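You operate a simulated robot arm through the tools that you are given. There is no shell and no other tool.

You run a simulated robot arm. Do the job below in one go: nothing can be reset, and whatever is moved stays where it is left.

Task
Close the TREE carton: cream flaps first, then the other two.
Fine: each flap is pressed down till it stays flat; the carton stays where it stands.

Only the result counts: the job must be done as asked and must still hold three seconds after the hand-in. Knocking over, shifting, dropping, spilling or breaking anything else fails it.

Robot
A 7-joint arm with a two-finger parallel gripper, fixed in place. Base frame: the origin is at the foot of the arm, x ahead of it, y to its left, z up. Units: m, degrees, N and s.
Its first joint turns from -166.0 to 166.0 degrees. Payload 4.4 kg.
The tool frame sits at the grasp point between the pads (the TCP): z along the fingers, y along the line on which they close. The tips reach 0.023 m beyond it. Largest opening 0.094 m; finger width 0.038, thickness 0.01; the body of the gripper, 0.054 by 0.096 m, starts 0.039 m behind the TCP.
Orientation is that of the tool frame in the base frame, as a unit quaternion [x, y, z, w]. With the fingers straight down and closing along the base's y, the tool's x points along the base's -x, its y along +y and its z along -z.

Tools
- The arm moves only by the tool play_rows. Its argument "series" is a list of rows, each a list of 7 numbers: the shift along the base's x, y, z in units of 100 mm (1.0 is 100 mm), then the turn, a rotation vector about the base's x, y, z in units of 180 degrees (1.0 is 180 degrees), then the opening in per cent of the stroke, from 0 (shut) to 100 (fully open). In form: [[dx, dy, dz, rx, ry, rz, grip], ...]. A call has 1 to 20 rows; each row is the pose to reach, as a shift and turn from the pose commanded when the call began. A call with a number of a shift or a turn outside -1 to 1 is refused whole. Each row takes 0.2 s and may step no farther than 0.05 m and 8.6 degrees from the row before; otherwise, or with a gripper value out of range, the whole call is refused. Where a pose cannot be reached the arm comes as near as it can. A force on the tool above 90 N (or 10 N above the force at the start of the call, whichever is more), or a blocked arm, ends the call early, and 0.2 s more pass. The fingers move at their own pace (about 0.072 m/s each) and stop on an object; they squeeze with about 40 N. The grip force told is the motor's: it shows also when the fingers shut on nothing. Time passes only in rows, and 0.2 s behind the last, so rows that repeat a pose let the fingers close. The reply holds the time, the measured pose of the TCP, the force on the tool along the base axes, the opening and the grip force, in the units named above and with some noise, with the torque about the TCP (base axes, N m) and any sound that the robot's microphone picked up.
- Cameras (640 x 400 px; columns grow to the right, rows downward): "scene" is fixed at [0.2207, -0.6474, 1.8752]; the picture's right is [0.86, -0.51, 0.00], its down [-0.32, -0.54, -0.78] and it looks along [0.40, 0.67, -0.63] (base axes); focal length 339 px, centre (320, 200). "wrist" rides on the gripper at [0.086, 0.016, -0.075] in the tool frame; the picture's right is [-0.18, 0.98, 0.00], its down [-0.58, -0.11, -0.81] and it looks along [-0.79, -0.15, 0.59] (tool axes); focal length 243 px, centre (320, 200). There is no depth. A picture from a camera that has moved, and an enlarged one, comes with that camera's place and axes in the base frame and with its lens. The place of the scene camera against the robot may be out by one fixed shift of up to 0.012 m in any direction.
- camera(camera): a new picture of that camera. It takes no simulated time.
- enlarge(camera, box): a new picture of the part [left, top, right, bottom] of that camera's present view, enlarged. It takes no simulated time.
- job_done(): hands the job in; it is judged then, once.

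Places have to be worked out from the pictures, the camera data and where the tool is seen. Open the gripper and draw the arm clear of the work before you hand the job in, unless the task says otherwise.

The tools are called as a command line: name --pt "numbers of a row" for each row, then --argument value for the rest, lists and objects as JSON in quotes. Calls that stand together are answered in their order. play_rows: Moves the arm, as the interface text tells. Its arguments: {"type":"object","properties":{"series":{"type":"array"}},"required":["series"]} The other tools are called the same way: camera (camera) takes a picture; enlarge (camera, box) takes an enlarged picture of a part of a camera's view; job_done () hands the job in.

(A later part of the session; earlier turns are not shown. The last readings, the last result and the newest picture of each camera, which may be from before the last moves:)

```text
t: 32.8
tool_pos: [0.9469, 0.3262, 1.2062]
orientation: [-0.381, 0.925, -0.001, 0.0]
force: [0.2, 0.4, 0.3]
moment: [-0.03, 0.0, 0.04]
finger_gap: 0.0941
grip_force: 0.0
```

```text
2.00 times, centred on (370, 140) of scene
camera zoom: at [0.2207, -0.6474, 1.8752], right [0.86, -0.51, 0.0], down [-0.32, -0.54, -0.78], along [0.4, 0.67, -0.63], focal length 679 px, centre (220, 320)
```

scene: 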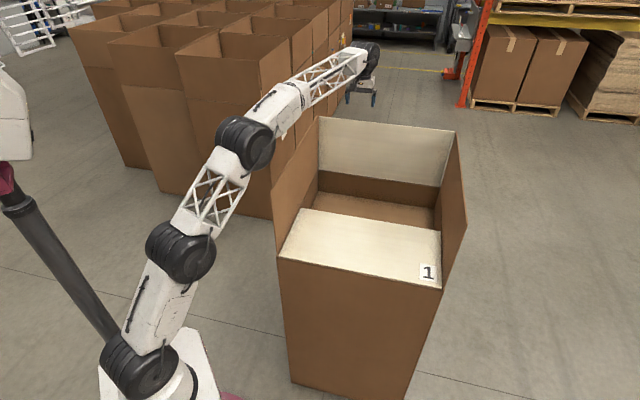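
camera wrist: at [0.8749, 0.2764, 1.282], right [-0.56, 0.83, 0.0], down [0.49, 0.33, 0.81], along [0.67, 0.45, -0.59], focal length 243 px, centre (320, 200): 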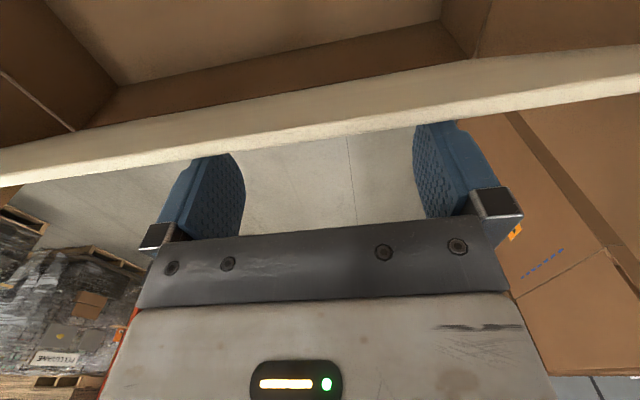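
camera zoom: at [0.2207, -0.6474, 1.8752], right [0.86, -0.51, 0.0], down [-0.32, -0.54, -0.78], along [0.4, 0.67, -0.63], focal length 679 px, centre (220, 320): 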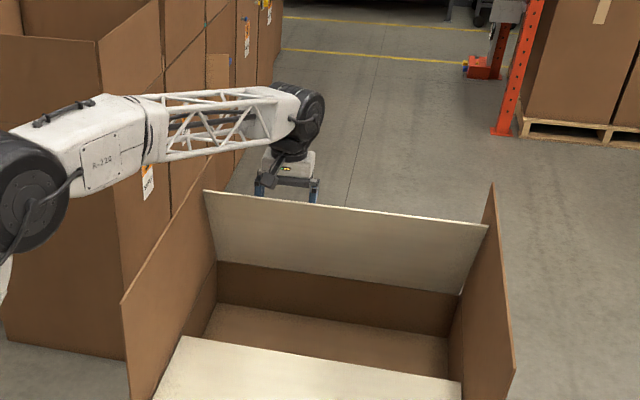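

The far cream flap is following, at about 27°, with no noticeable force. I'll continue the arc to about 62° while drifting toward the flap's middle to keep the forearm clear of the brown flap.

play_rows --pt "-0.061 -0.132 -0.075 0 0 0 100" --pt "-0.118 -0.26 -0.16 0 0 0 100" --pt "-0.17 -0.383 -0.254 0 0 0 100" --pt "-0.218 -0.501 -0.356 0 0 0 100" --pt "-0.261 -0.615 -0.466 0 0 0 100" --pt "-0.297 -0.722 -0.584 0 0 0 100" --pt "-0.328 -0.823 -0.708 0 0 0 100" --pt "-0.353 -0.919 -0.838 0 0 0 100" --pt "-0.358 -0.995 -0.94 0 0 0 100"

camera --camera "wrist"

enlarge --camera "scene" --box '[250, 90, 490, 290]'

```text
t: 34.8
tool_pos: [0.9108, 0.2252, 1.1133]
orientation: [-0.381, 0.925, -0.001, 0.0]
force: [0.1, 0.7, 1.6]
moment: [0.07, 0.05, -0.05]
finger_gap: 0.0941
grip_force: 0.1
```

```text
taken
camera wrist: at [0.8389, 0.1765, 1.1883], right [-0.56, 0.83, 0.0], down [0.49, 0.33, 0.81], along [0.67, 0.45, -0.59], focal length 243 px, centre (320, 200)
```

wrist: 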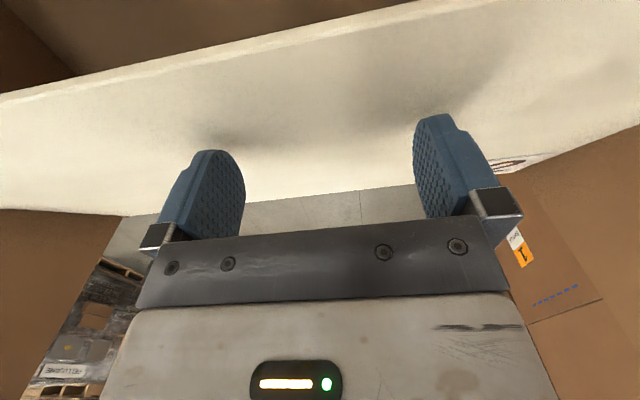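

```text
2.00 times, centred on (370, 190) of scene
camera zoom: at [0.2207, -0.6474, 1.8752], right [0.86, -0.51, 0.0], down [-0.32, -0.54, -0.78], along [0.4, 0.67, -0.63], focal length 679 px, centre (220, 220)
```

zoom: 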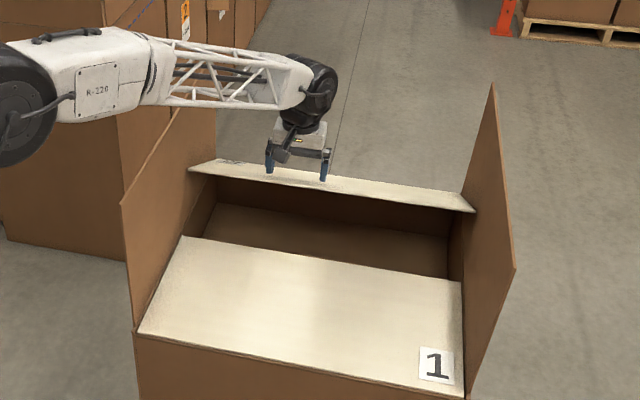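

The far cream flap is at about 62° with force still near zero. I'll continue to about 85° and shift toward its middle.

play_rows --pt "0.011 -0.107 -0.14 0 0 0 100" --pt "0.028 -0.208 -0.284 0 0 0 100" --pt "0.053 -0.301 -0.432 0 0 0 100" --pt "0.086 -0.386 -0.583 0 0 0 100" --pt "0.125 -0.465 -0.737 0 0 0 100" --pt "0.174 -0.532 -0.853 0 0 0 100"

camera --camera "scene"

camera --camera "wrist"

```text
t: 36.2
tool_pos: [0.9291, 0.1726, 1.0282]
orientation: [-0.381, 0.924, 0.0, 0.001]
force: [-0.4, 0.0, 2.0]
moment: [0.01, 0.02, 0.03]
finger_gap: 0.0943
grip_force: 0.0
```

```text
taken
```

scene: 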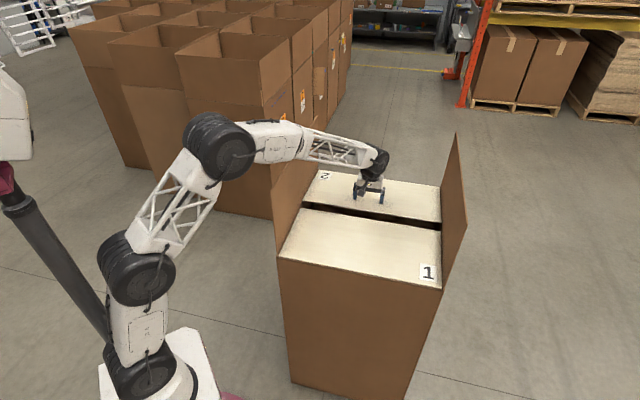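

```text
taken
camera wrist: at [0.8566, 0.1234, 1.1029], right [-0.56, 0.83, 0.0], down [0.49, 0.33, 0.81], along [0.67, 0.45, -0.59], focal length 243 px, centre (320, 200)
```

wrist: 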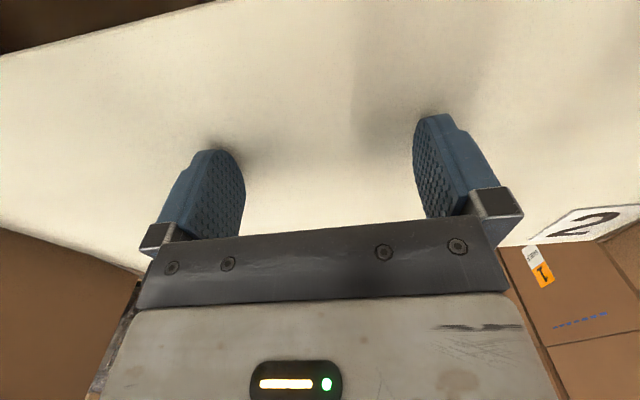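

The far cream flap is nearly flat and carries a label "2", so the labels seem to give the order. I'll press it down in small steps until it meets its stop.

play_rows --pt "0 0 -0.05 0 0 0 100" --pt "0 0 -0.1 0 0 0 100" --pt "0 0 -0.14 0 0 0 100"

play_rows --pt "0 0 -0.03 0 0 0 100" --pt "0 0 -0.05 0 0 0 100"

```text
t: 37.0
tool_pos: [0.9296, 0.1715, 1.0136]
orientation: [-0.381, 0.925, -0.001, 0.0]
force: [-1.2, 0.0, 1.6]
moment: [0.04, 0.06, 0.01]
finger_gap: 0.0942
grip_force: 0.0
```

```text
t: 37.6
tool_pos: [0.9287, 0.1717, 1.0093]
orientation: [-0.381, 0.925, -0.001, 0.0]
force: [0.2, 0.2, -0.1]
moment: [-0.02, 0.02, -0.02]
finger_gap: 0.094
grip_force: 0.0
```

No load yet at TCP z 1.009. The other flap stopped at about 1.007, so I'll go down 2 mm at a time.

play_rows --pt "0 0 -0.02 0 0 0 100" --pt "0 0 -0.04 0 0 0 100"

```text
t: 38.2
tool_pos: [0.929, 0.1725, 1.0078]
orientation: [-0.38, 0.925, -0.002, 0.001]
force: [-13.1, -2.5, 23.3]
moment: [0.74, 1.14, 0.53]
finger_gap: 0.0938
grip_force: 0.0
```

The stop is felt at about 23 N. I'll press a touch more as before, hold, then lift and check that both cream flaps stay flat.

play_rows --pt "0 0 -0.015 0 0 0 100" --pt "0 0 -0.015 0 0 0 100"

play_rows --pt "0 0 0.1 0 0 0 100" --pt "0 0 0.4 0 0 0 100" --pt "0 0 0.8 0 0 0 100" --pt "0 0 1.0 0 0 0 100"

camera --camera "wrist"

enlarge --camera "scene" --box '[250, 100, 490, 300]'

```text
t: 38.8
tool_pos: [0.9286, 0.1717, 1.0068]
orientation: [-0.381, 0.924, -0.001, 0.003]
force: [-21.5, -4.0, 52.3]
moment: [1.81, 2.32, 1.0]
finger_gap: 0.0939
grip_force: 0.0
```

```text
t: 39.8
tool_pos: [0.9289, 0.1716, 1.1018]
orientation: [-0.381, 0.924, -0.001, 0.0]
force: [0.1, 0.1, 0.0]
moment: [-0.01, -0.01, -0.01]
finger_gap: 0.094
grip_force: 0.1
```

```text
taken
camera wrist: at [0.8566, 0.1243, 1.1771], right [-0.56, 0.83, 0.0], down [0.49, 0.33, 0.81], along [0.67, 0.45, -0.59], focal length 243 px, centre (320, 200)
```

wrist: 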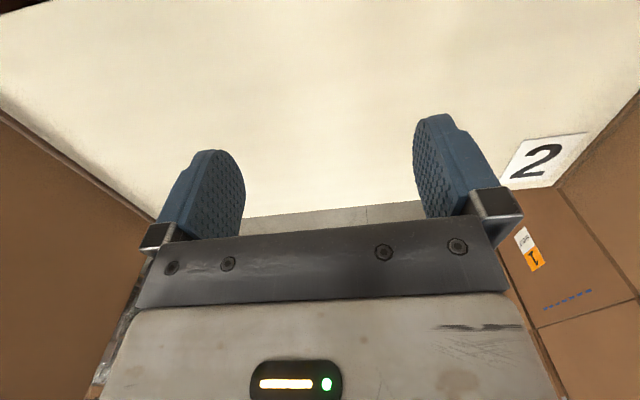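

```text
2.00 times, centred on (370, 200) of scene
camera zoom: at [0.2207, -0.6474, 1.8752], right [0.86, -0.51, 0.0], down [-0.32, -0.54, -0.78], along [0.4, 0.67, -0.63], focal length 679 px, centre (220, 200)
```

zoom: 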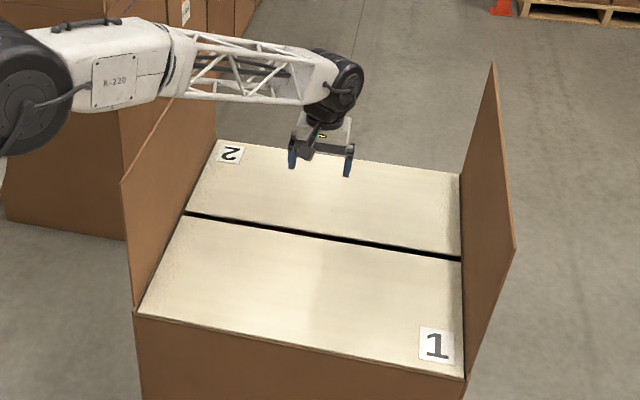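

Both cream flaps lie flat and the carton hasn't moved in the picture. Next come the brown flaps: I'll raise the tool and turn it −90° to line up with them, then look at the left flap A–D from outside for a number.

play_rows --pt "0 0 0.4 0 0 0 100" --pt "0 0 0.8 0 0 0 100" --pt "0 0 1.0 0 0 0 100"

play_rows --pt "-0.05 0 0.2 0 0 -0.045 100" --pt "-0.1 0 0.4 0 0 -0.09 100" --pt "-0.15 0 0.6 0 0 -0.135 100" --pt "-0.2 0 0.8 0 0 -0.18 100" --pt "-0.25 0 1.0 0 0 -0.225 100" --pt "-0.3 0 1.0 0 0 -0.27 100" --pt "-0.35 0 1.0 0 0 -0.315 100" --pt "-0.4 0 1.0 0 0 -0.36 100" --pt "-0.45 0 1.0 0 0 -0.405 100" --pt "-0.5 0 1.0 0 0 -0.45 100" --pt "-0.5 0 1.0 0 0 -0.495 100"

play_rows --pt "-0.2 0 0.3 0 0 0 100" --pt "-0.4 0 0.6 0 0 0 100" --pt "-0.6 0 0.9 0 0 0 100" --pt "-0.8 0 1.0 0 0 0 100" --pt "-1.0 0 1.0 0 0 0 100"

camera --camera "wrist"

camera --camera "scene"

```text
t: 40.6
tool_pos: [0.9275, 0.1731, 1.204]
orientation: [-0.381, 0.925, -0.001, -0.001]
force: [0.1, 0.7, 0.2]
moment: [0.0, -0.01, 0.0]
finger_gap: 0.094
grip_force: 0.2
```

```text
t: 43.0
tool_pos: [0.8787, 0.1727, 1.3037]
orientation: [0.378, 0.926, -0.001, 0.0]
force: [0.6, 0.2, -0.1]
moment: [-0.01, 0.02, -0.01]
finger_gap: 0.0939
grip_force: 0.0
```

```text
t: 44.2
tool_pos: [0.7782, 0.1725, 1.4038]
orientation: [0.377, 0.926, -0.002, -0.001]
force: [0.5, 0.0, -0.4]
moment: [-0.04, 0.01, 0.04]
finger_gap: 0.094
grip_force: 0.0
```

```text
taken
camera wrist: at [0.7289, 0.2454, 1.4781], right [0.82, 0.58, 0.0], down [0.34, -0.48, 0.81], along [0.46, -0.66, -0.59], focal length 243 px, centre (320, 200)
```

wrist: 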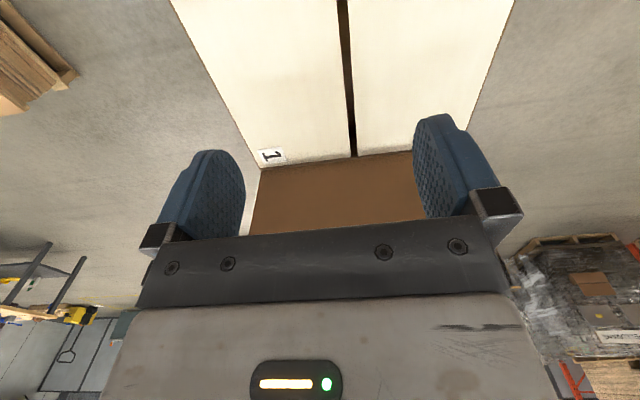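

```text
taken
```

scene: 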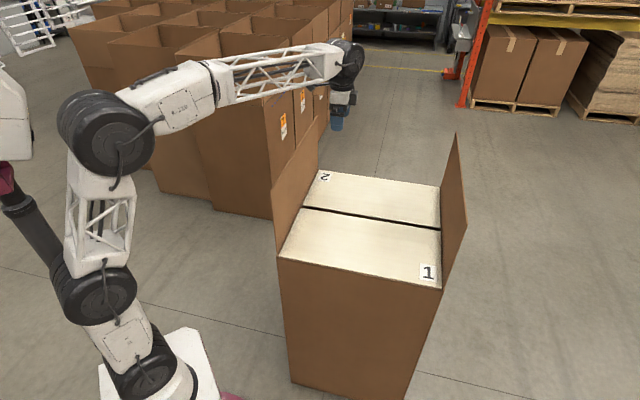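

Now I move across to the outside of the left brown flap A–D, keeping the tips about 13 cm above its top edge.

play_rows --pt "-0.24 0.21 0 0 0 0 100" --pt "-0.48 0.42 0 0 0 0 100" --pt "-0.72 0.63 0 0 0 0 100" --pt "-0.92 0.84 0 0 0 0 100"

play_rows --pt "-0.24 0.21 0 0 0 0 100" --pt "-0.48 0.42 0 0 0 0 100" --pt "-0.72 0.63 0 0 0 0 100" --pt "-0.92 0.84 0 0 0 0 100"

camera --camera "wrist"

camera --camera "scene"

```text
t: 45.2
tool_pos: [0.6871, 0.2552, 1.4028]
orientation: [0.377, 0.926, 0.0, 0.0]
force: [1.1, 0.8, -0.1]
moment: [-0.03, -0.04, 0.01]
finger_gap: 0.0937
grip_force: 0.2
```

```text
t: 46.2
tool_pos: [0.5951, 0.3401, 1.4023]
orientation: [0.377, 0.926, -0.001, -0.001]
force: [-1.1, -0.3, 0.3]
moment: [0.0, -0.01, 0.0]
finger_gap: 0.0944
grip_force: 0.1
```

```text
taken
camera wrist: at [0.5446, 0.4132, 1.4778], right [0.82, 0.58, 0.0], down [0.34, -0.48, 0.81], along [0.46, -0.66, -0.59], focal length 243 px, centre (320, 200)
```

wrist: 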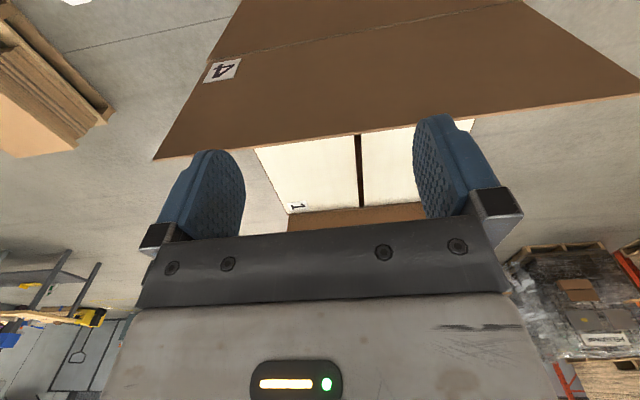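

```text
taken
```

scene: 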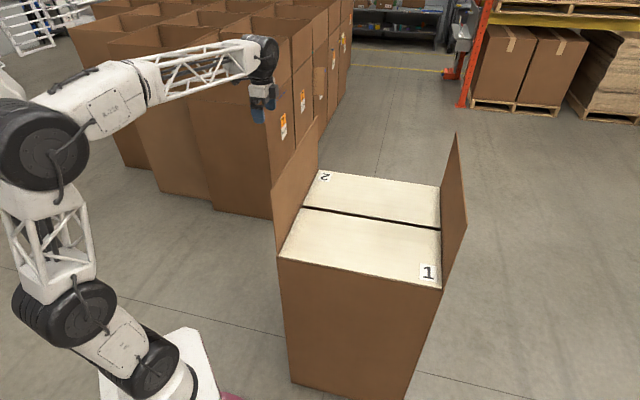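

The left brown flap appears to carry a "4", which would make the right one "3". I'll confirm with a zoom and, in the same go, head back across at height toward the right flap B–C.

enlarge --camera "wrist" --box '[190, 45, 260, 95]'

play_rows --pt "0.25 -0.25 0 0 0 0 100" --pt "0.5 -0.5 0 0 0 0 100" --pt "0.75 -0.75 0 0 0 0 100" --pt "1.0 -1.0 0 0 0 0 100"

play_rows --pt "0.25 -0.25 0 0 0 0 100" --pt "0.5 -0.5 0 0 0 0 100" --pt "0.75 -0.75 0 0 0 0 100" --pt "1.0 -1.0 0 0 0 0 100"

play_rows --pt "0.25 -0.25 0 0 0 0 100" --pt "0.5 -0.5 0 0 0 0 100" --pt "0.75 -0.75 0 0 0 0 100" --pt "1.0 -1.0 0 0 0 0 100"

camera --camera "wrist"

camera --camera "scene"

```text
8.00 times, centred on (225, 70) of wrist
camera zoom: at [0.5446, 0.4132, 1.4778], right [0.82, 0.58, 0.0], down [0.34, -0.48, 0.81], along [0.46, -0.66, -0.59], focal length 1941 px, centre (1080, 1240)
```

zoom: 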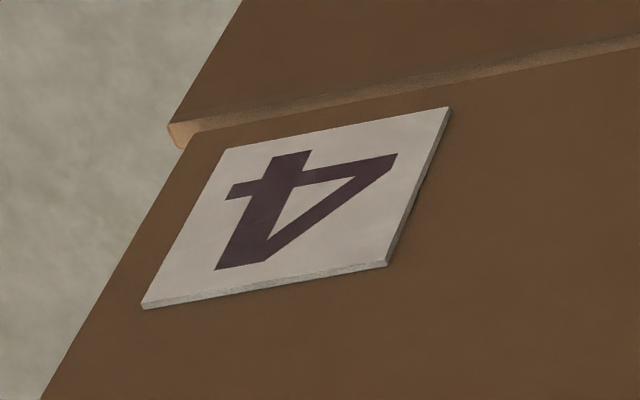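

```text
t: 47.2
tool_pos: [0.6956, 0.2391, 1.4043]
orientation: [0.377, 0.926, -0.001, 0.0]
force: [-0.1, -0.9, -0.3]
moment: [0.03, 0.0, 0.04]
finger_gap: 0.094
grip_force: 0.1
```

```text
t: 48.2
tool_pos: [0.7956, 0.1391, 1.4049]
orientation: [0.377, 0.926, -0.001, 0.0]
force: [0.0, -0.5, 0.6]
moment: [0.04, -0.02, 0.01]
finger_gap: 0.0938
grip_force: 0.0
```

```text
t: 49.2
tool_pos: [0.8943, 0.0411, 1.4039]
orientation: [0.377, 0.926, -0.001, -0.001]
force: [-0.2, -0.7, -1.0]
moment: [0.01, 0.01, 0.01]
finger_gap: 0.0942
grip_force: 0.0
```

```text
taken
camera wrist: at [0.844, 0.1133, 1.4791], right [0.82, 0.58, 0.0], down [0.34, -0.48, 0.81], along [0.46, -0.66, -0.59], focal length 243 px, centre (320, 200)
```

wrist: 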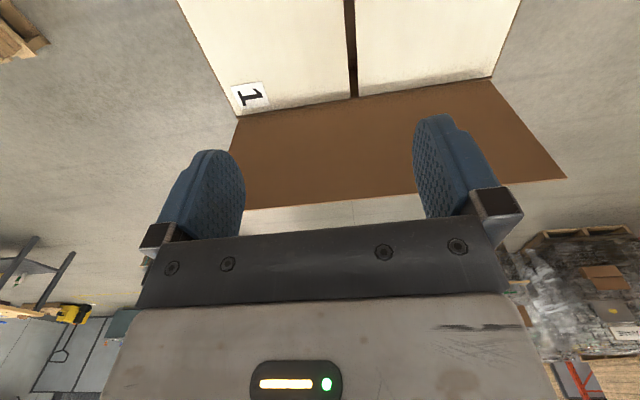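

```text
taken
```

scene: 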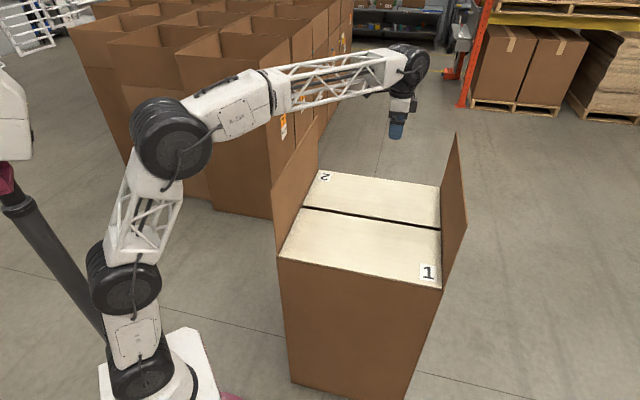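

The "4" is confirmed, so B–C goes first. It stands with its hinge at m≈0.824 and top at m≈0.83, z≈1.25, where m=(x−y)/√2. I'll carry the fingers over it to its outside at m≈0.886, n≈0.62.

play_rows --pt "0.19 -0.25 -0.1 0 0 0 100" --pt "0.38 -0.51 -0.2 0 0 0 100" --pt "0.57 -0.764 -0.29 0 0 0 100"

play_rows --pt "0.19 -0.25 -0.1 0 0 0 100" --pt "0.38 -0.51 -0.2 0 0 0 100" --pt "0.57 -0.764 -0.29 0 0 0 100"

play_rows --pt "0.19 -0.25 -0.1 0 0 0 100" --pt "0.38 -0.51 -0.2 0 0 0 100" --pt "0.57 -0.764 -0.29 0 0 0 100"

camera --camera "wrist"

camera --camera "scene"

```text
t: 50.0
tool_pos: [0.9507, -0.036, 1.3748]
orientation: [0.376, 0.926, -0.001, 0.0]
force: [-0.3, 0.6, 0.5]
moment: [0.01, 0.04, 0.0]
finger_gap: 0.094
grip_force: 0.1
```

```text
t: 50.8
tool_pos: [1.0073, -0.1124, 1.3474]
orientation: [0.378, 0.926, 0.0, 0.001]
force: [-0.7, 0.2, 0.4]
moment: [-0.01, -0.03, 0.01]
finger_gap: 0.0937
grip_force: 0.0
```

```text
t: 51.6
tool_pos: [1.0649, -0.1875, 1.3184]
orientation: [0.376, 0.927, -0.001, -0.001]
force: [-0.3, 0.7, 0.6]
moment: [0.03, -0.02, 0.0]
finger_gap: 0.0939
grip_force: 0.0
```

```text
taken
camera wrist: at [1.0156, -0.1154, 1.3923], right [0.82, 0.58, 0.0], down [0.34, -0.48, 0.81], along [0.46, -0.66, -0.59], focal length 243 px, centre (320, 200)
```

wrist: 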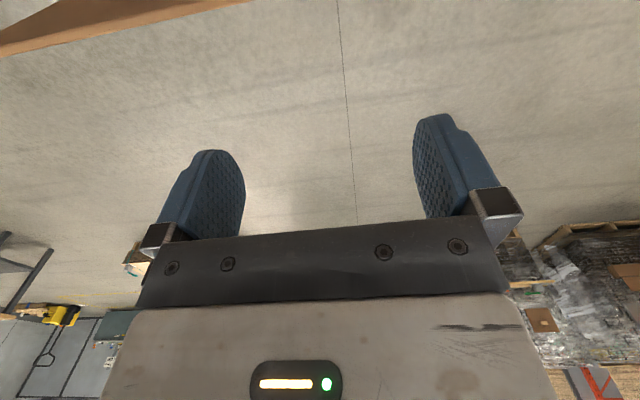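

```text
taken
```

scene: 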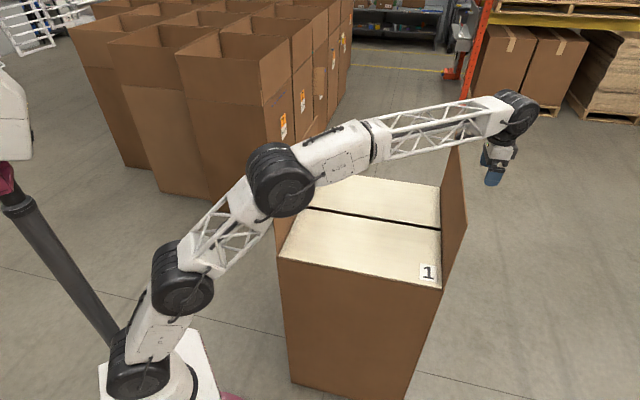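

The tool is over the outside of B–C with about 3.5 cm clearance. I'll lower the tips to about 4 cm below the flap's top edge.

play_rows --pt "0 0 -0.2 0 0 0 100" --pt "0 0 -0.4 0 0 0 100" --pt "0 0 -0.6 0 0 0 100" --pt "0 0 -0.85 0 0 0 100"

camera --camera "wrist"

camera --camera "scene"

```text
t: 52.6
tool_pos: [1.0661, -0.1889, 1.2318]
orientation: [0.377, 0.926, -0.001, 0.0]
force: [-0.4, 0.4, 0.4]
moment: [0.01, 0.01, 0.0]
finger_gap: 0.0938
grip_force: 0.1
```

```text
taken
camera wrist: at [1.016, -0.1162, 1.3071], right [0.82, 0.58, 0.0], down [0.34, -0.48, 0.81], along [0.46, -0.66, -0.59], focal length 243 px, centre (320, 200)
```

wrist: 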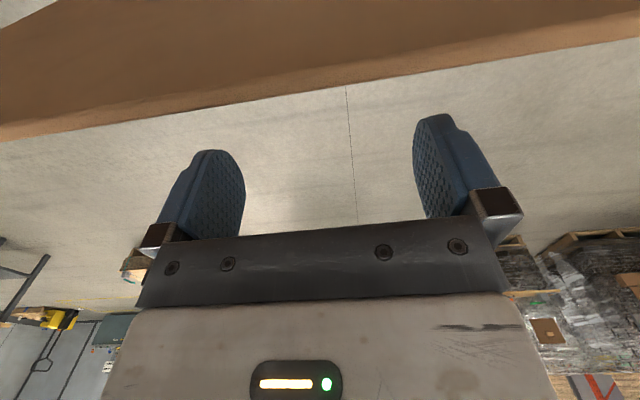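

```text
taken
```

scene: 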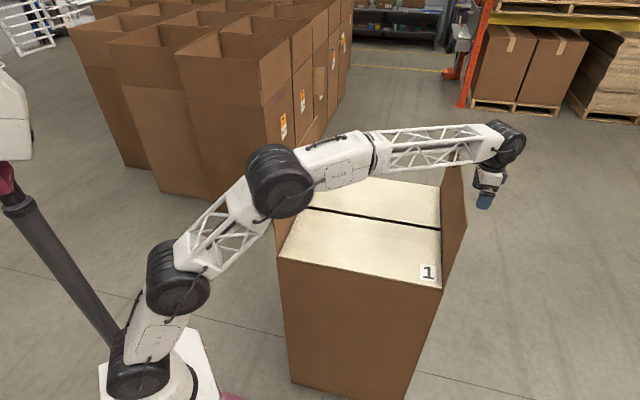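

The fingertips are outside the right brown flap at tip z≈1.209. I'll draw it inward along its hinge arc to about 27°.

play_rows --pt "-0.085 0.085 0 0 0 0 100" --pt "-0.17 0.17 0 0 0 0 100" --pt "-0.247 0.247 0 0 0 0 100" --pt "-0.33 0.33 -0.003 0 0 0 100" --pt "-0.413 0.413 -0.012 0 0 0 100" --pt "-0.495 0.495 -0.028 0 0 0 100" --pt "-0.576 0.576 -0.049 0 0 0 100" --pt "-0.657 0.657 -0.076 0 0 0 100" --pt "-0.737 0.737 -0.11 0 0 0 100" --pt "-0.815 0.815 -0.149 0 0 0 100" --pt "-0.891 0.891 -0.193 0 0 0 100" --pt "-0.966 0.966 -0.244 0 0 0 100"

camera --camera "wrist"

camera --camera "scene"

```text
t: 55.2
tool_pos: [0.9698, -0.0928, 1.2066]
orientation: [0.377, 0.926, 0.0, 0.0]
force: [0.1, -0.2, 0.9]
moment: [-0.05, 0.0, -0.04]
finger_gap: 0.0936
grip_force: 0.1
```

```text
taken
camera wrist: at [0.9192, -0.0201, 1.2819], right [0.82, 0.58, 0.0], down [0.34, -0.48, 0.81], along [0.46, -0.66, -0.59], focal length 243 px, centre (320, 200)
```

wrist: 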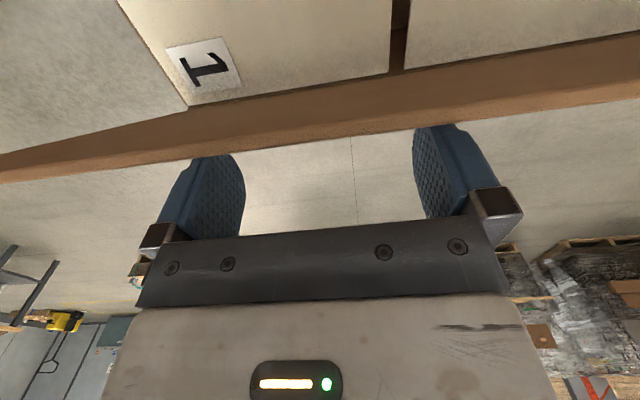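

```text
taken
```

scene: 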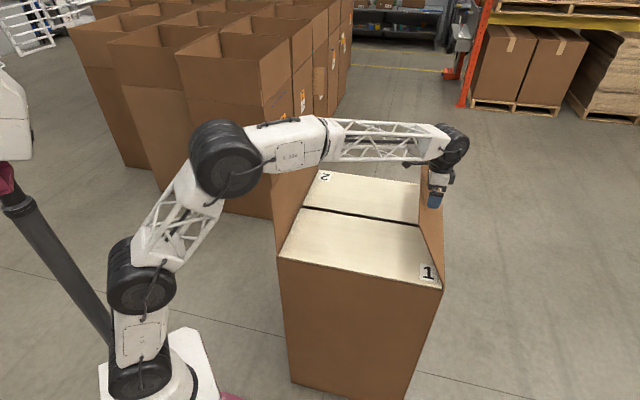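

The right brown flap follows freely, at about 27°. I'll continue to about 62°.

play_rows --pt "-0.096 0.096 -0.075 0 0 0 100" --pt "-0.189 0.189 -0.16 0 0 0 100" --pt "-0.277 0.277 -0.254 0 0 0 100" --pt "-0.359 0.359 -0.356 0 0 0 100" --pt "-0.438 0.438 -0.466 0 0 0 100" --pt "-0.509 0.509 -0.584 0 0 0 100" --pt "-0.576 0.576 -0.708 0 0 0 100" --pt "-0.636 0.636 -0.838 0 0 0 100" --pt "-0.677 0.677 -0.94 0 0 0 100"

camera --camera "wrist"

camera --camera "scene"

```text
t: 57.2
tool_pos: [0.9007, -0.0238, 1.1128]
orientation: [0.377, 0.926, -0.001, -0.001]
force: [0.0, 0.6, 0.3]
moment: [-0.02, 0.0, -0.02]
finger_gap: 0.0939
grip_force: 0.1
```

```text
taken
camera wrist: at [0.8512, 0.0485, 1.1877], right [0.82, 0.58, 0.0], down [0.34, -0.48, 0.81], along [0.46, -0.66, -0.59], focal length 243 px, centre (320, 200)
```

wrist: 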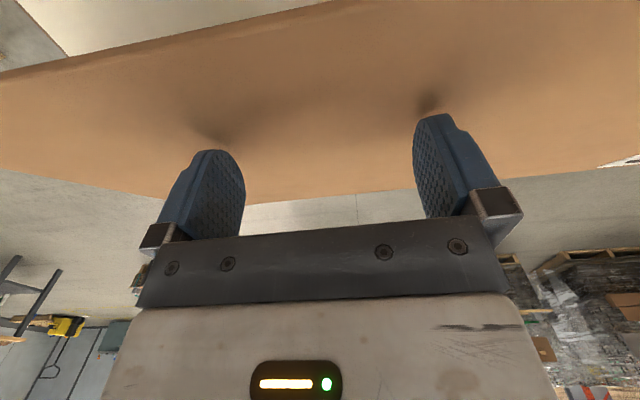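

```text
taken
```

scene: 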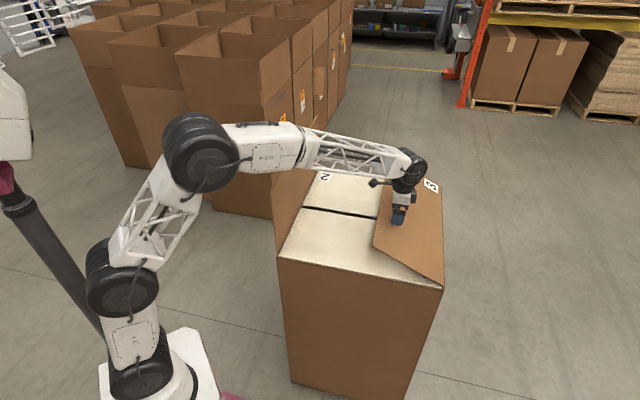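

The label on this flap is "3", and it's at about 62° with no force. I'll continue to about 84°.

play_rows --pt "-0.048 0.048 -0.14 0 0 0 100" --pt "-0.09 0.09 -0.284 0 0 0 100" --pt "-0.124 0.124 -0.432 0 0 0 100" --pt "-0.15 0.15 -0.583 0 0 0 100" --pt "-0.17 0.17 -0.72 0 0 0 100" --pt "-0.178 0.178 -0.82 0 0 0 100"

play_rows --pt "0 0 -0.04 0 0 0 100" --pt "0 0 -0.08 0 0 0 100"

enlarge --camera "scene" --box '[250, 100, 490, 300]'

```text
t: 58.6
tool_pos: [0.8831, -0.0068, 1.031]
orientation: [0.377, 0.926, -0.001, -0.001]
force: [-1.0, 0.7, 0.0]
moment: [0.01, 0.01, -0.01]
finger_gap: 0.0939
grip_force: 0.1
```

```text
t: 59.2
tool_pos: [0.8837, -0.0072, 1.023]
orientation: [0.377, 0.926, -0.001, 0.0]
force: [-0.1, 0.1, -0.3]
moment: [0.01, -0.01, 0.03]
finger_gap: 0.094
grip_force: 0.1
```

```text
2.00 times, centred on (370, 200) of scene
camera zoom: at [0.2207, -0.6474, 1.8752], right [0.86, -0.51, 0.0], down [-0.32, -0.54, -0.78], along [0.4, 0.67, -0.63], focal length 679 px, centre (220, 200)
```

zoom: 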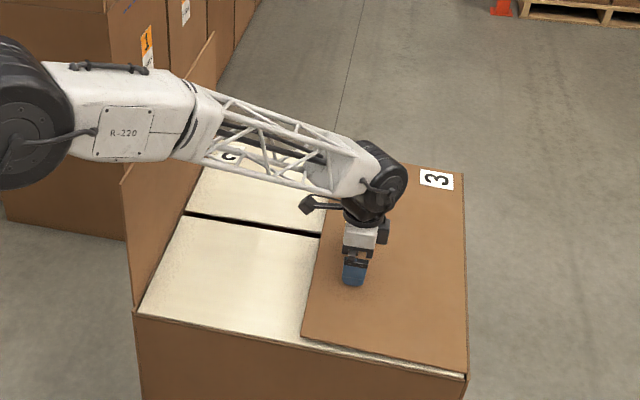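

The right brown flap is close to flat, tip z≈1.000, with no load yet. I'll continue down in 3 mm, then 2 mm steps.

play_rows --pt "0 0 -0.03 0 0 0 100" --pt "0 0 -0.06 0 0 0 100"

play_rows --pt "0 0 -0.02 0 0 0 100" --pt "0 0 -0.02 0 0 0 100"

```text
t: 59.8
tool_pos: [0.883, -0.0061, 1.0181]
orientation: [0.377, 0.926, -0.001, 0.0]
force: [0.3, -1.2, -0.6]
moment: [0.02, 0.01, 0.04]
finger_gap: 0.0938
grip_force: 0.1
```

```text
t: 60.4
tool_pos: [0.8841, -0.0073, 1.0165]
orientation: [0.377, 0.926, -0.001, -0.001]
force: [-0.2, 0.0, 0.1]
moment: [-0.01, -0.01, 0.02]
finger_gap: 0.094
grip_force: 0.1
```

Still no load at TCP z≈1.016. I'll go on 2 mm at a time.

play_rows --pt "0 0 -0.02 0 0 0 100" --pt "0 0 -0.02 0 0 0 100"

play_rows --pt "0 0 -0.02 0 0 0 100" --pt "0 0 -0.02 0 0 0 100"

```text
t: 61.0
tool_pos: [0.8837, -0.0079, 1.0136]
orientation: [0.377, 0.926, -0.001, -0.001]
force: [-0.7, 0.1, 2.2]
moment: [0.08, -0.07, 0.06]
finger_gap: 0.0937
grip_force: 0.1
```

```text
t: 61.6
tool_pos: [0.8842, -0.0082, 1.0124]
orientation: [0.377, 0.926, 0.0, 0.001]
force: [-2.5, 1.9, 20.3]
moment: [0.38, -0.42, 0.06]
finger_gap: 0.0935
grip_force: 0.0
```

The stop is reached at about 20 N. A slightly firmer press and hold, then I'll lift and check.

play_rows --pt "0 0 -0.018 0 0 0 100" --pt "0 0 -0.018 0 0 0 100"

play_rows --pt "0 0 0.1 0 0 0 100" --pt "0 0 0.4 0 0 0 100" --pt "0 0 0.8 0 0 0 100" --pt "0 0 1.0 0 0 0 100"

camera --camera "wrist"

enlarge --camera "scene" --box '[250, 100, 490, 300]'

```text
t: 62.2
tool_pos: [0.8839, -0.0067, 1.0129]
orientation: [0.377, 0.926, -0.001, 0.0]
force: [-17.7, 5.5, 54.8]
moment: [-0.86, 0.87, -0.4]
finger_gap: 0.0938
grip_force: 0.1
```

```text
t: 63.2
tool_pos: [0.8826, -0.0064, 1.1094]
orientation: [0.378, 0.926, -0.001, -0.002]
force: [-0.3, -0.8, 0.0]
moment: [-0.04, -0.03, 0.0]
finger_gap: 0.0939
grip_force: 0.1
```

```text
taken
camera wrist: at [0.8336, 0.0661, 1.1846], right [0.82, 0.58, 0.0], down [0.34, -0.48, 0.81], along [0.46, -0.66, -0.59], focal length 243 px, centre (320, 200)
```

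wrist: 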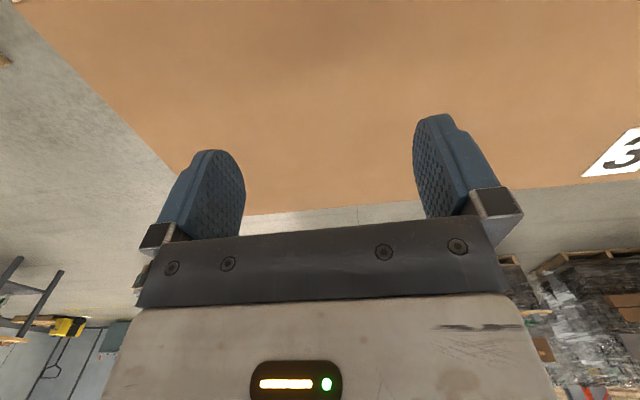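

```text
2.00 times, centred on (370, 200) of scene
camera zoom: at [0.2207, -0.6474, 1.8752], right [0.86, -0.51, 0.0], down [-0.32, -0.54, -0.78], along [0.4, 0.67, -0.63], focal length 679 px, centre (220, 200)
```

zoom: 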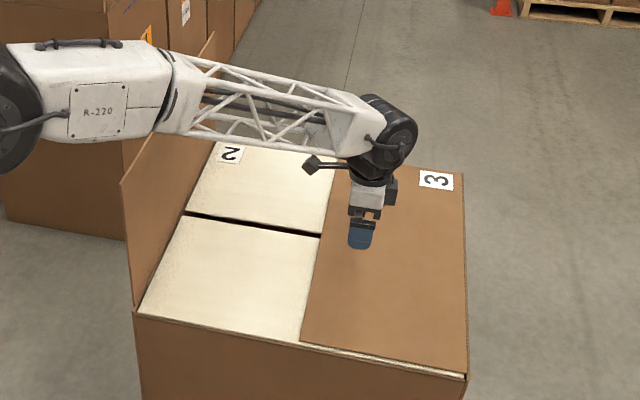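

Flap 3 lies flat and stays down. I'll raise the tool and go back over to the outside of the last flap, 4 (A–D).

play_rows --pt "0 0 0.4 0 0 0 100" --pt "0 0 0.8 0 0 0 100" --pt "0 0 1.0 0 0 0 100"

play_rows --pt "0 0 0.4 0 0 0 100" --pt "0 0 0.8 0 0 0 100" --pt "0 0 1.0 0 0 0 100"

play_rows --pt "0 0 0.4 0 0 0 100" --pt "-0.2 0.2 0.8 0 0 0 100" --pt "-0.4 0.45 1.0 0 0 0 100" --pt "-0.6 0.7 1.0 0 0 0 100" --pt "-0.8 0.95 1.0 0 0 0 100"

play_rows --pt "-0.25 0.25 0 0 0 0 100" --pt "-0.5 0.5 0 0 0 0 100" --pt "-0.75 0.75 0 0 0 0 100" --pt "-0.8 0.95 0 0 0 0 100"

play_rows --pt "-0.25 0.3 0 0 0 0 100" --pt "-0.5 0.6 0 0 0 0 100" --pt "-0.75 0.8 0 0 0 0 100" --pt "-0.95 0.9 0 0 0 0 100"

camera --camera "wrist"

camera --camera "scene"

```text
t: 64.0
tool_pos: [0.8833, -0.0057, 1.2098]
orientation: [0.378, 0.926, 0.0, -0.001]
force: [0.8, -0.4, -0.5]
moment: [-0.02, -0.02, 0.03]
finger_gap: 0.094
grip_force: 0.0
```

```text
t: 64.8
tool_pos: [0.883, -0.0085, 1.3107]
orientation: [0.377, 0.926, 0.0, -0.001]
force: [0.2, 0.4, -0.7]
moment: [0.03, -0.03, 0.04]
finger_gap: 0.0939
grip_force: 0.0
```

```text
t: 66.0
tool_pos: [0.8039, 0.0888, 1.4099]
orientation: [0.377, 0.926, -0.001, 0.0]
force: [1.1, 0.1, 0.9]
moment: [-0.03, 0.01, 0.0]
finger_gap: 0.0939
grip_force: 0.1
```

```text
t: 67.0
tool_pos: [0.7234, 0.1825, 1.4105]
orientation: [0.377, 0.926, -0.001, 0.0]
force: [0.1, -0.5, 0.3]
moment: [-0.02, -0.02, 0.02]
finger_gap: 0.094
grip_force: 0.1
```

```text
t: 68.0
tool_pos: [0.6285, 0.2737, 1.4087]
orientation: [0.377, 0.926, -0.002, 0.0]
force: [-0.1, 0.2, 0.6]
moment: [0.0, -0.03, -0.04]
finger_gap: 0.094
grip_force: 0.0
```

```text
taken
camera wrist: at [0.5786, 0.3468, 1.4838], right [0.82, 0.57, 0.0], down [0.34, -0.48, 0.81], along [0.46, -0.66, -0.59], focal length 243 px, centre (320, 200)
```

wrist: 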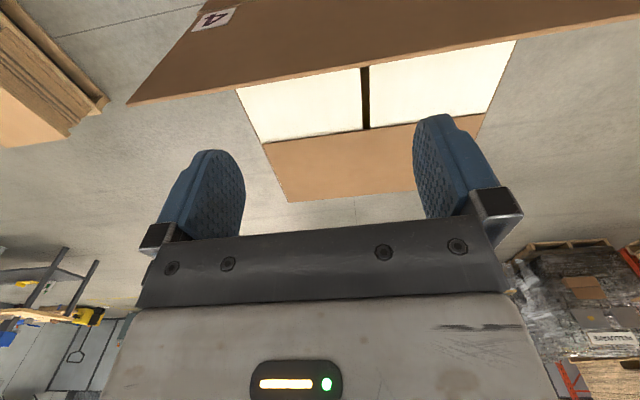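

```text
taken
```

scene: 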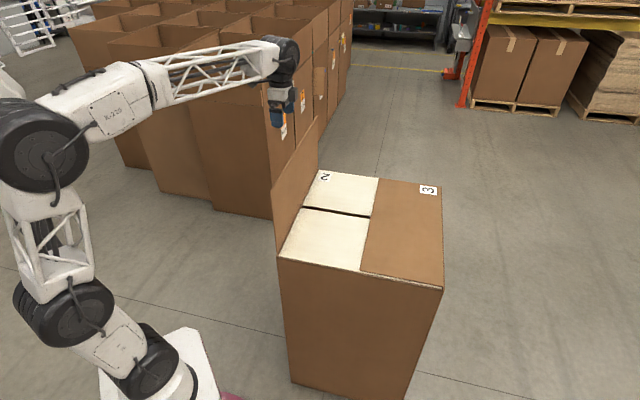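

The tool is almost over the A–D edge, m≈0.251. I'll move out to m≈0.19, which leaves about 6 cm outside the flap, and then lower the tips to about 4 cm below its top.

play_rows --pt "-0.14 0.3 0 0 0 0 100" --pt "-0.28 0.59 0 0 0 0 100"

play_rows --pt "0 0 -0.3 0 0 0 100" --pt "0 0 -0.6 0 0 0 100" --pt "0 0 -0.9 0 0 0 100"

play_rows --pt "0 0 -0.3 0 0 0 100" --pt "0 0 -0.6 0 0 0 100" --pt "0 0 -0.85 0 0 0 100"

camera --camera "wrist"

camera --camera "scene"

```text
t: 68.6
tool_pos: [0.6004, 0.3333, 1.41]
orientation: [0.377, 0.926, -0.001, -0.001]
force: [-0.8, 0.1, -0.2]
moment: [-0.02, -0.01, 0.0]
finger_gap: 0.0939
grip_force: 0.1
```

```text
t: 69.4
tool_pos: [0.6006, 0.3318, 1.3191]
orientation: [0.377, 0.926, -0.001, -0.001]
force: [0.0, 0.0, 1.0]
moment: [-0.01, 0.02, 0.01]
finger_gap: 0.0941
grip_force: 0.0
```

```text
t: 70.2
tool_pos: [0.5996, 0.3317, 1.2347]
orientation: [0.377, 0.926, -0.001, 0.0]
force: [-0.3, 0.3, 0.7]
moment: [-0.01, 0.01, 0.01]
finger_gap: 0.0938
grip_force: 0.1
```

```text
taken
camera wrist: at [0.55, 0.4049, 1.3097], right [0.82, 0.58, 0.0], down [0.34, -0.48, 0.81], along [0.46, -0.66, -0.59], focal length 243 px, centre (320, 200)
```

wrist: 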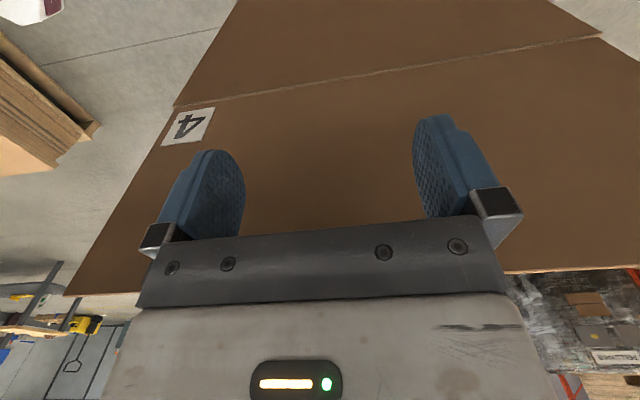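

```text
taken
```

scene: 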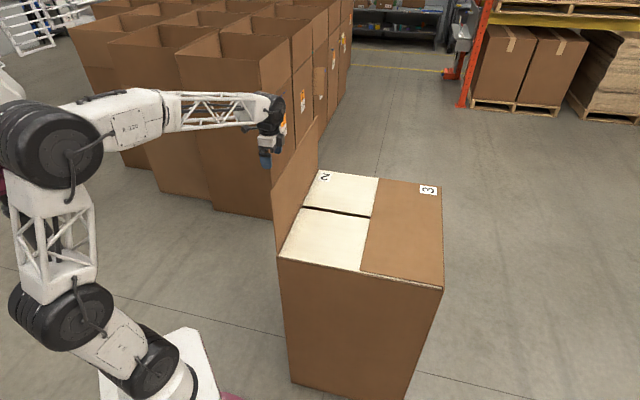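

The tips are outside flap 4 at z≈1.212 with a 6 cm gap. I'll push it inward along its hinge arc through the first 18°.

play_rows --pt "0.141 -0.141 0 0 0 0 100" --pt "0.283 -0.283 0 0 0 0 100" --pt "0.368 -0.368 0 0 0 0 100" --pt "0.424 -0.424 0 0 0 0 100" --pt "0.523 -0.523 -0.003 0 0 0 100" --pt "0.606 -0.606 -0.012 0 0 0 100" --pt "0.689 -0.689 -0.028 0 0 0 100" --pt "0.772 -0.772 -0.05 0 0 0 100" --pt "0.854 -0.854 -0.077 0 0 0 100" --pt "0.934 -0.934 -0.111 0 0 0 100"

camera --camera "wrist"

camera --camera "scene"

```text
t: 72.4
tool_pos: [0.6946, 0.2392, 1.2221]
orientation: [0.377, 0.926, 0.0, 0.0]
force: [-0.3, 0.3, -0.2]
moment: [0.03, 0.04, -0.01]
finger_gap: 0.094
grip_force: 0.1
```

```text
taken
camera wrist: at [0.6445, 0.3115, 1.298], right [0.82, 0.57, 0.0], down [0.34, -0.48, 0.81], along [0.46, -0.66, -0.59], focal length 243 px, centre (320, 200)
```

wrist: 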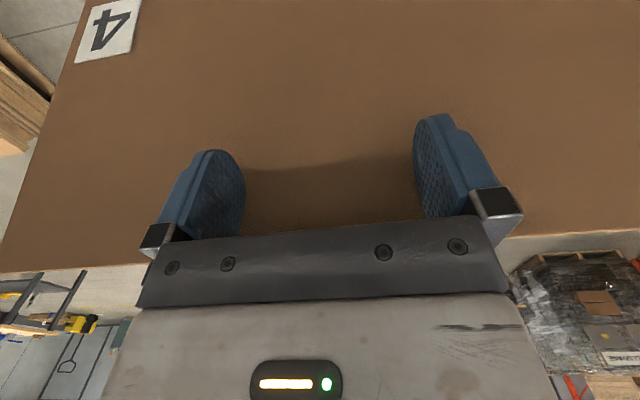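

```text
taken
```

scene: 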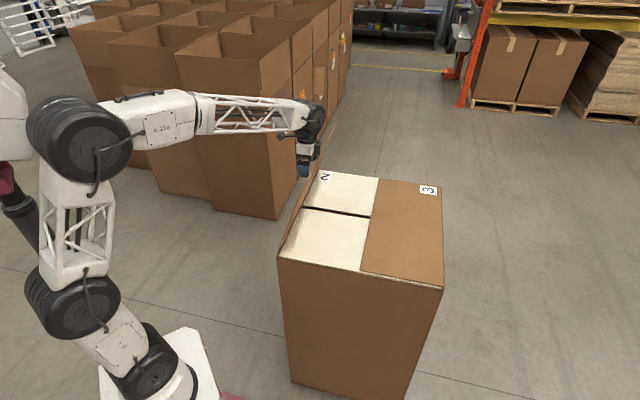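

Flap 4 is tilting in freely, at about 18°. I'll continue to about 57°.

play_rows --pt "0.105 -0.105 -0.054 0 0 0 100" --pt "0.208 -0.208 -0.119 0 0 0 100" --pt "0.307 -0.307 -0.193 0 0 0 100" --pt "0.402 -0.402 -0.277 0 0 0 100" --pt "0.492 -0.492 -0.37 0 0 0 100" --pt "0.578 -0.578 -0.472 0 0 0 100" --pt "0.658 -0.658 -0.582 0 0 0 100" --pt "0.733 -0.733 -0.7 0 0 0 100" --pt "0.803 -0.803 -0.825 0 0 0 100" --pt "0.85 -0.85 -0.923 0 0 0 100"

camera --camera "wrist"

camera --camera "scene"

```text
t: 74.6
tool_pos: [0.779, 0.1553, 1.1309]
orientation: [0.377, 0.926, -0.001, 0.0]
force: [-0.9, 0.3, 0.8]
moment: [0.01, 0.02, -0.09]
finger_gap: 0.094
grip_force: 0.1
```

```text
taken
camera wrist: at [0.729, 0.2274, 1.2062], right [0.82, 0.58, 0.0], down [0.34, -0.48, 0.81], along [0.46, -0.66, -0.59], focal length 243 px, centre (320, 200)
```

wrist: 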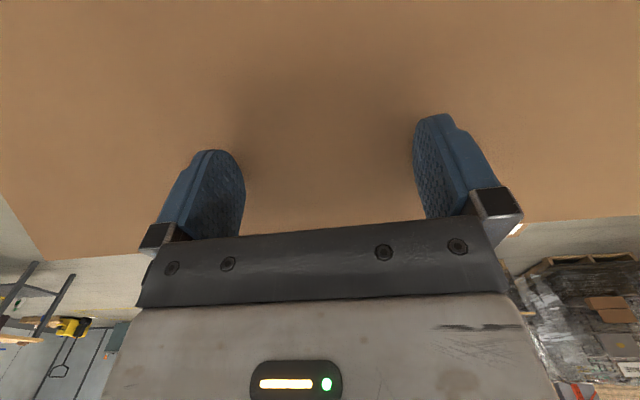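

```text
taken
```

scene: 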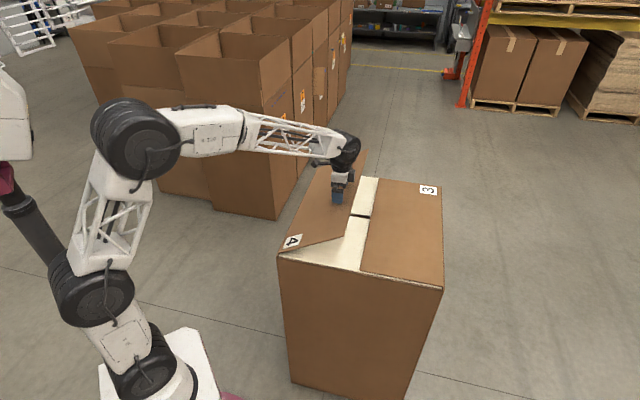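

Flap 4 is at about 57°. I'll take it on to about 82°.

play_rows --pt "0.057 -0.057 -0.136 0 0 0 100" --pt "0.108 -0.108 -0.277 0 0 0 100" --pt "0.152 -0.152 -0.423 0 0 0 100" --pt "0.189 -0.189 -0.573 0 0 0 100" --pt "0.218 -0.218 -0.726 0 0 0 100" --pt "0.235 -0.235 -0.842 0 0 0 100" --pt "0.245 -0.245 -0.94 0 0 0 100"

play_rows --pt "0 0 -0.05 0 0 0 100" --pt "0 0 -0.1 0 0 0 100"

enlarge --camera "scene" --box '[250, 100, 490, 300]'

```text
t: 76.2
tool_pos: [0.8042, 0.1294, 1.0381]
orientation: [0.377, 0.926, -0.001, 0.0]
force: [-1.3, -0.1, 0.7]
moment: [0.05, -0.05, 0.04]
finger_gap: 0.0939
grip_force: 0.0
```

```text
t: 76.8
tool_pos: [0.8036, 0.1296, 1.0277]
orientation: [0.377, 0.926, -0.001, 0.0]
force: [0.4, 0.0, 2.2]
moment: [0.01, -0.08, -0.05]
finger_gap: 0.0937
grip_force: 0.1
```

```text
2.00 times, centred on (370, 200) of scene
camera zoom: at [0.2207, -0.6474, 1.8752], right [0.86, -0.51, 0.0], down [-0.32, -0.54, -0.78], along [0.4, 0.67, -0.63], focal length 679 px, centre (220, 200)
```

zoom: 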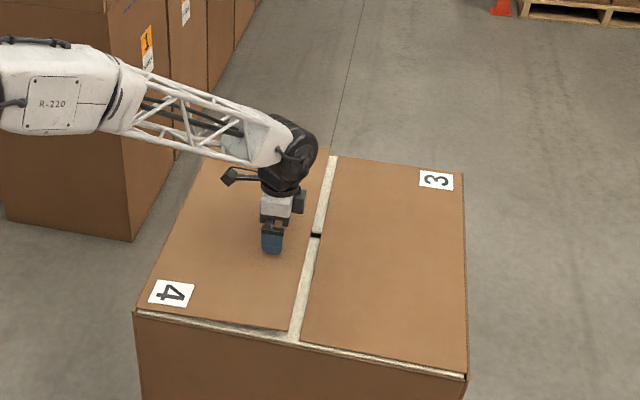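

Flap 4 is nearly flat. I'll press down in small steps; flap 3 met its stop at TCP z≈1.013.

play_rows --pt "0 0 -0.04 0 0 0 100" --pt "0 0 -0.08 0 0 0 100" --pt "0 0 -0.11 0 0 0 100"

play_rows --pt "0 0 -0.02 0 0 0 100" --pt "0 0 -0.02 0 0 0 100"

```text
t: 77.6
tool_pos: [0.8044, 0.1295, 1.0163]
orientation: [0.377, 0.926, -0.001, 0.0]
force: [-0.5, 0.0, 0.1]
moment: [0.03, 0.0, 0.03]
finger_gap: 0.094
grip_force: 0.1
```

```text
t: 78.2
tool_pos: [0.8029, 0.1294, 1.0134]
orientation: [0.376, 0.927, -0.001, 0.0]
force: [-0.1, -0.4, 0.2]
moment: [-0.02, 0.0, 0.0]
finger_gap: 0.094
grip_force: 0.1
```

The load is still about zero at TCP z≈1.0135. I'll continue in 2 mm and then 1.5 mm steps.

play_rows --pt "0 0 -0.02 0 0 0 100" --pt "0 0 -0.02 0 0 0 100"

play_rows --pt "0 0 -0.015 0 0 0 100" --pt "0 0 -0.015 0 0 0 100"

```text
t: 78.8
tool_pos: [0.8042, 0.1287, 1.0135]
orientation: [0.377, 0.926, 0.0, 0.0]
force: [-3.7, 2.8, 15.6]
moment: [0.69, -0.15, 0.31]
finger_gap: 0.0935
grip_force: 0.1
```

```text
t: 79.4
tool_pos: [0.8037, 0.1289, 1.0119]
orientation: [0.377, 0.926, -0.001, 0.001]
force: [-20.7, 6.1, 46.6]
moment: [0.49, 1.3, 0.05]
finger_gap: 0.0937
grip_force: 0.2
```

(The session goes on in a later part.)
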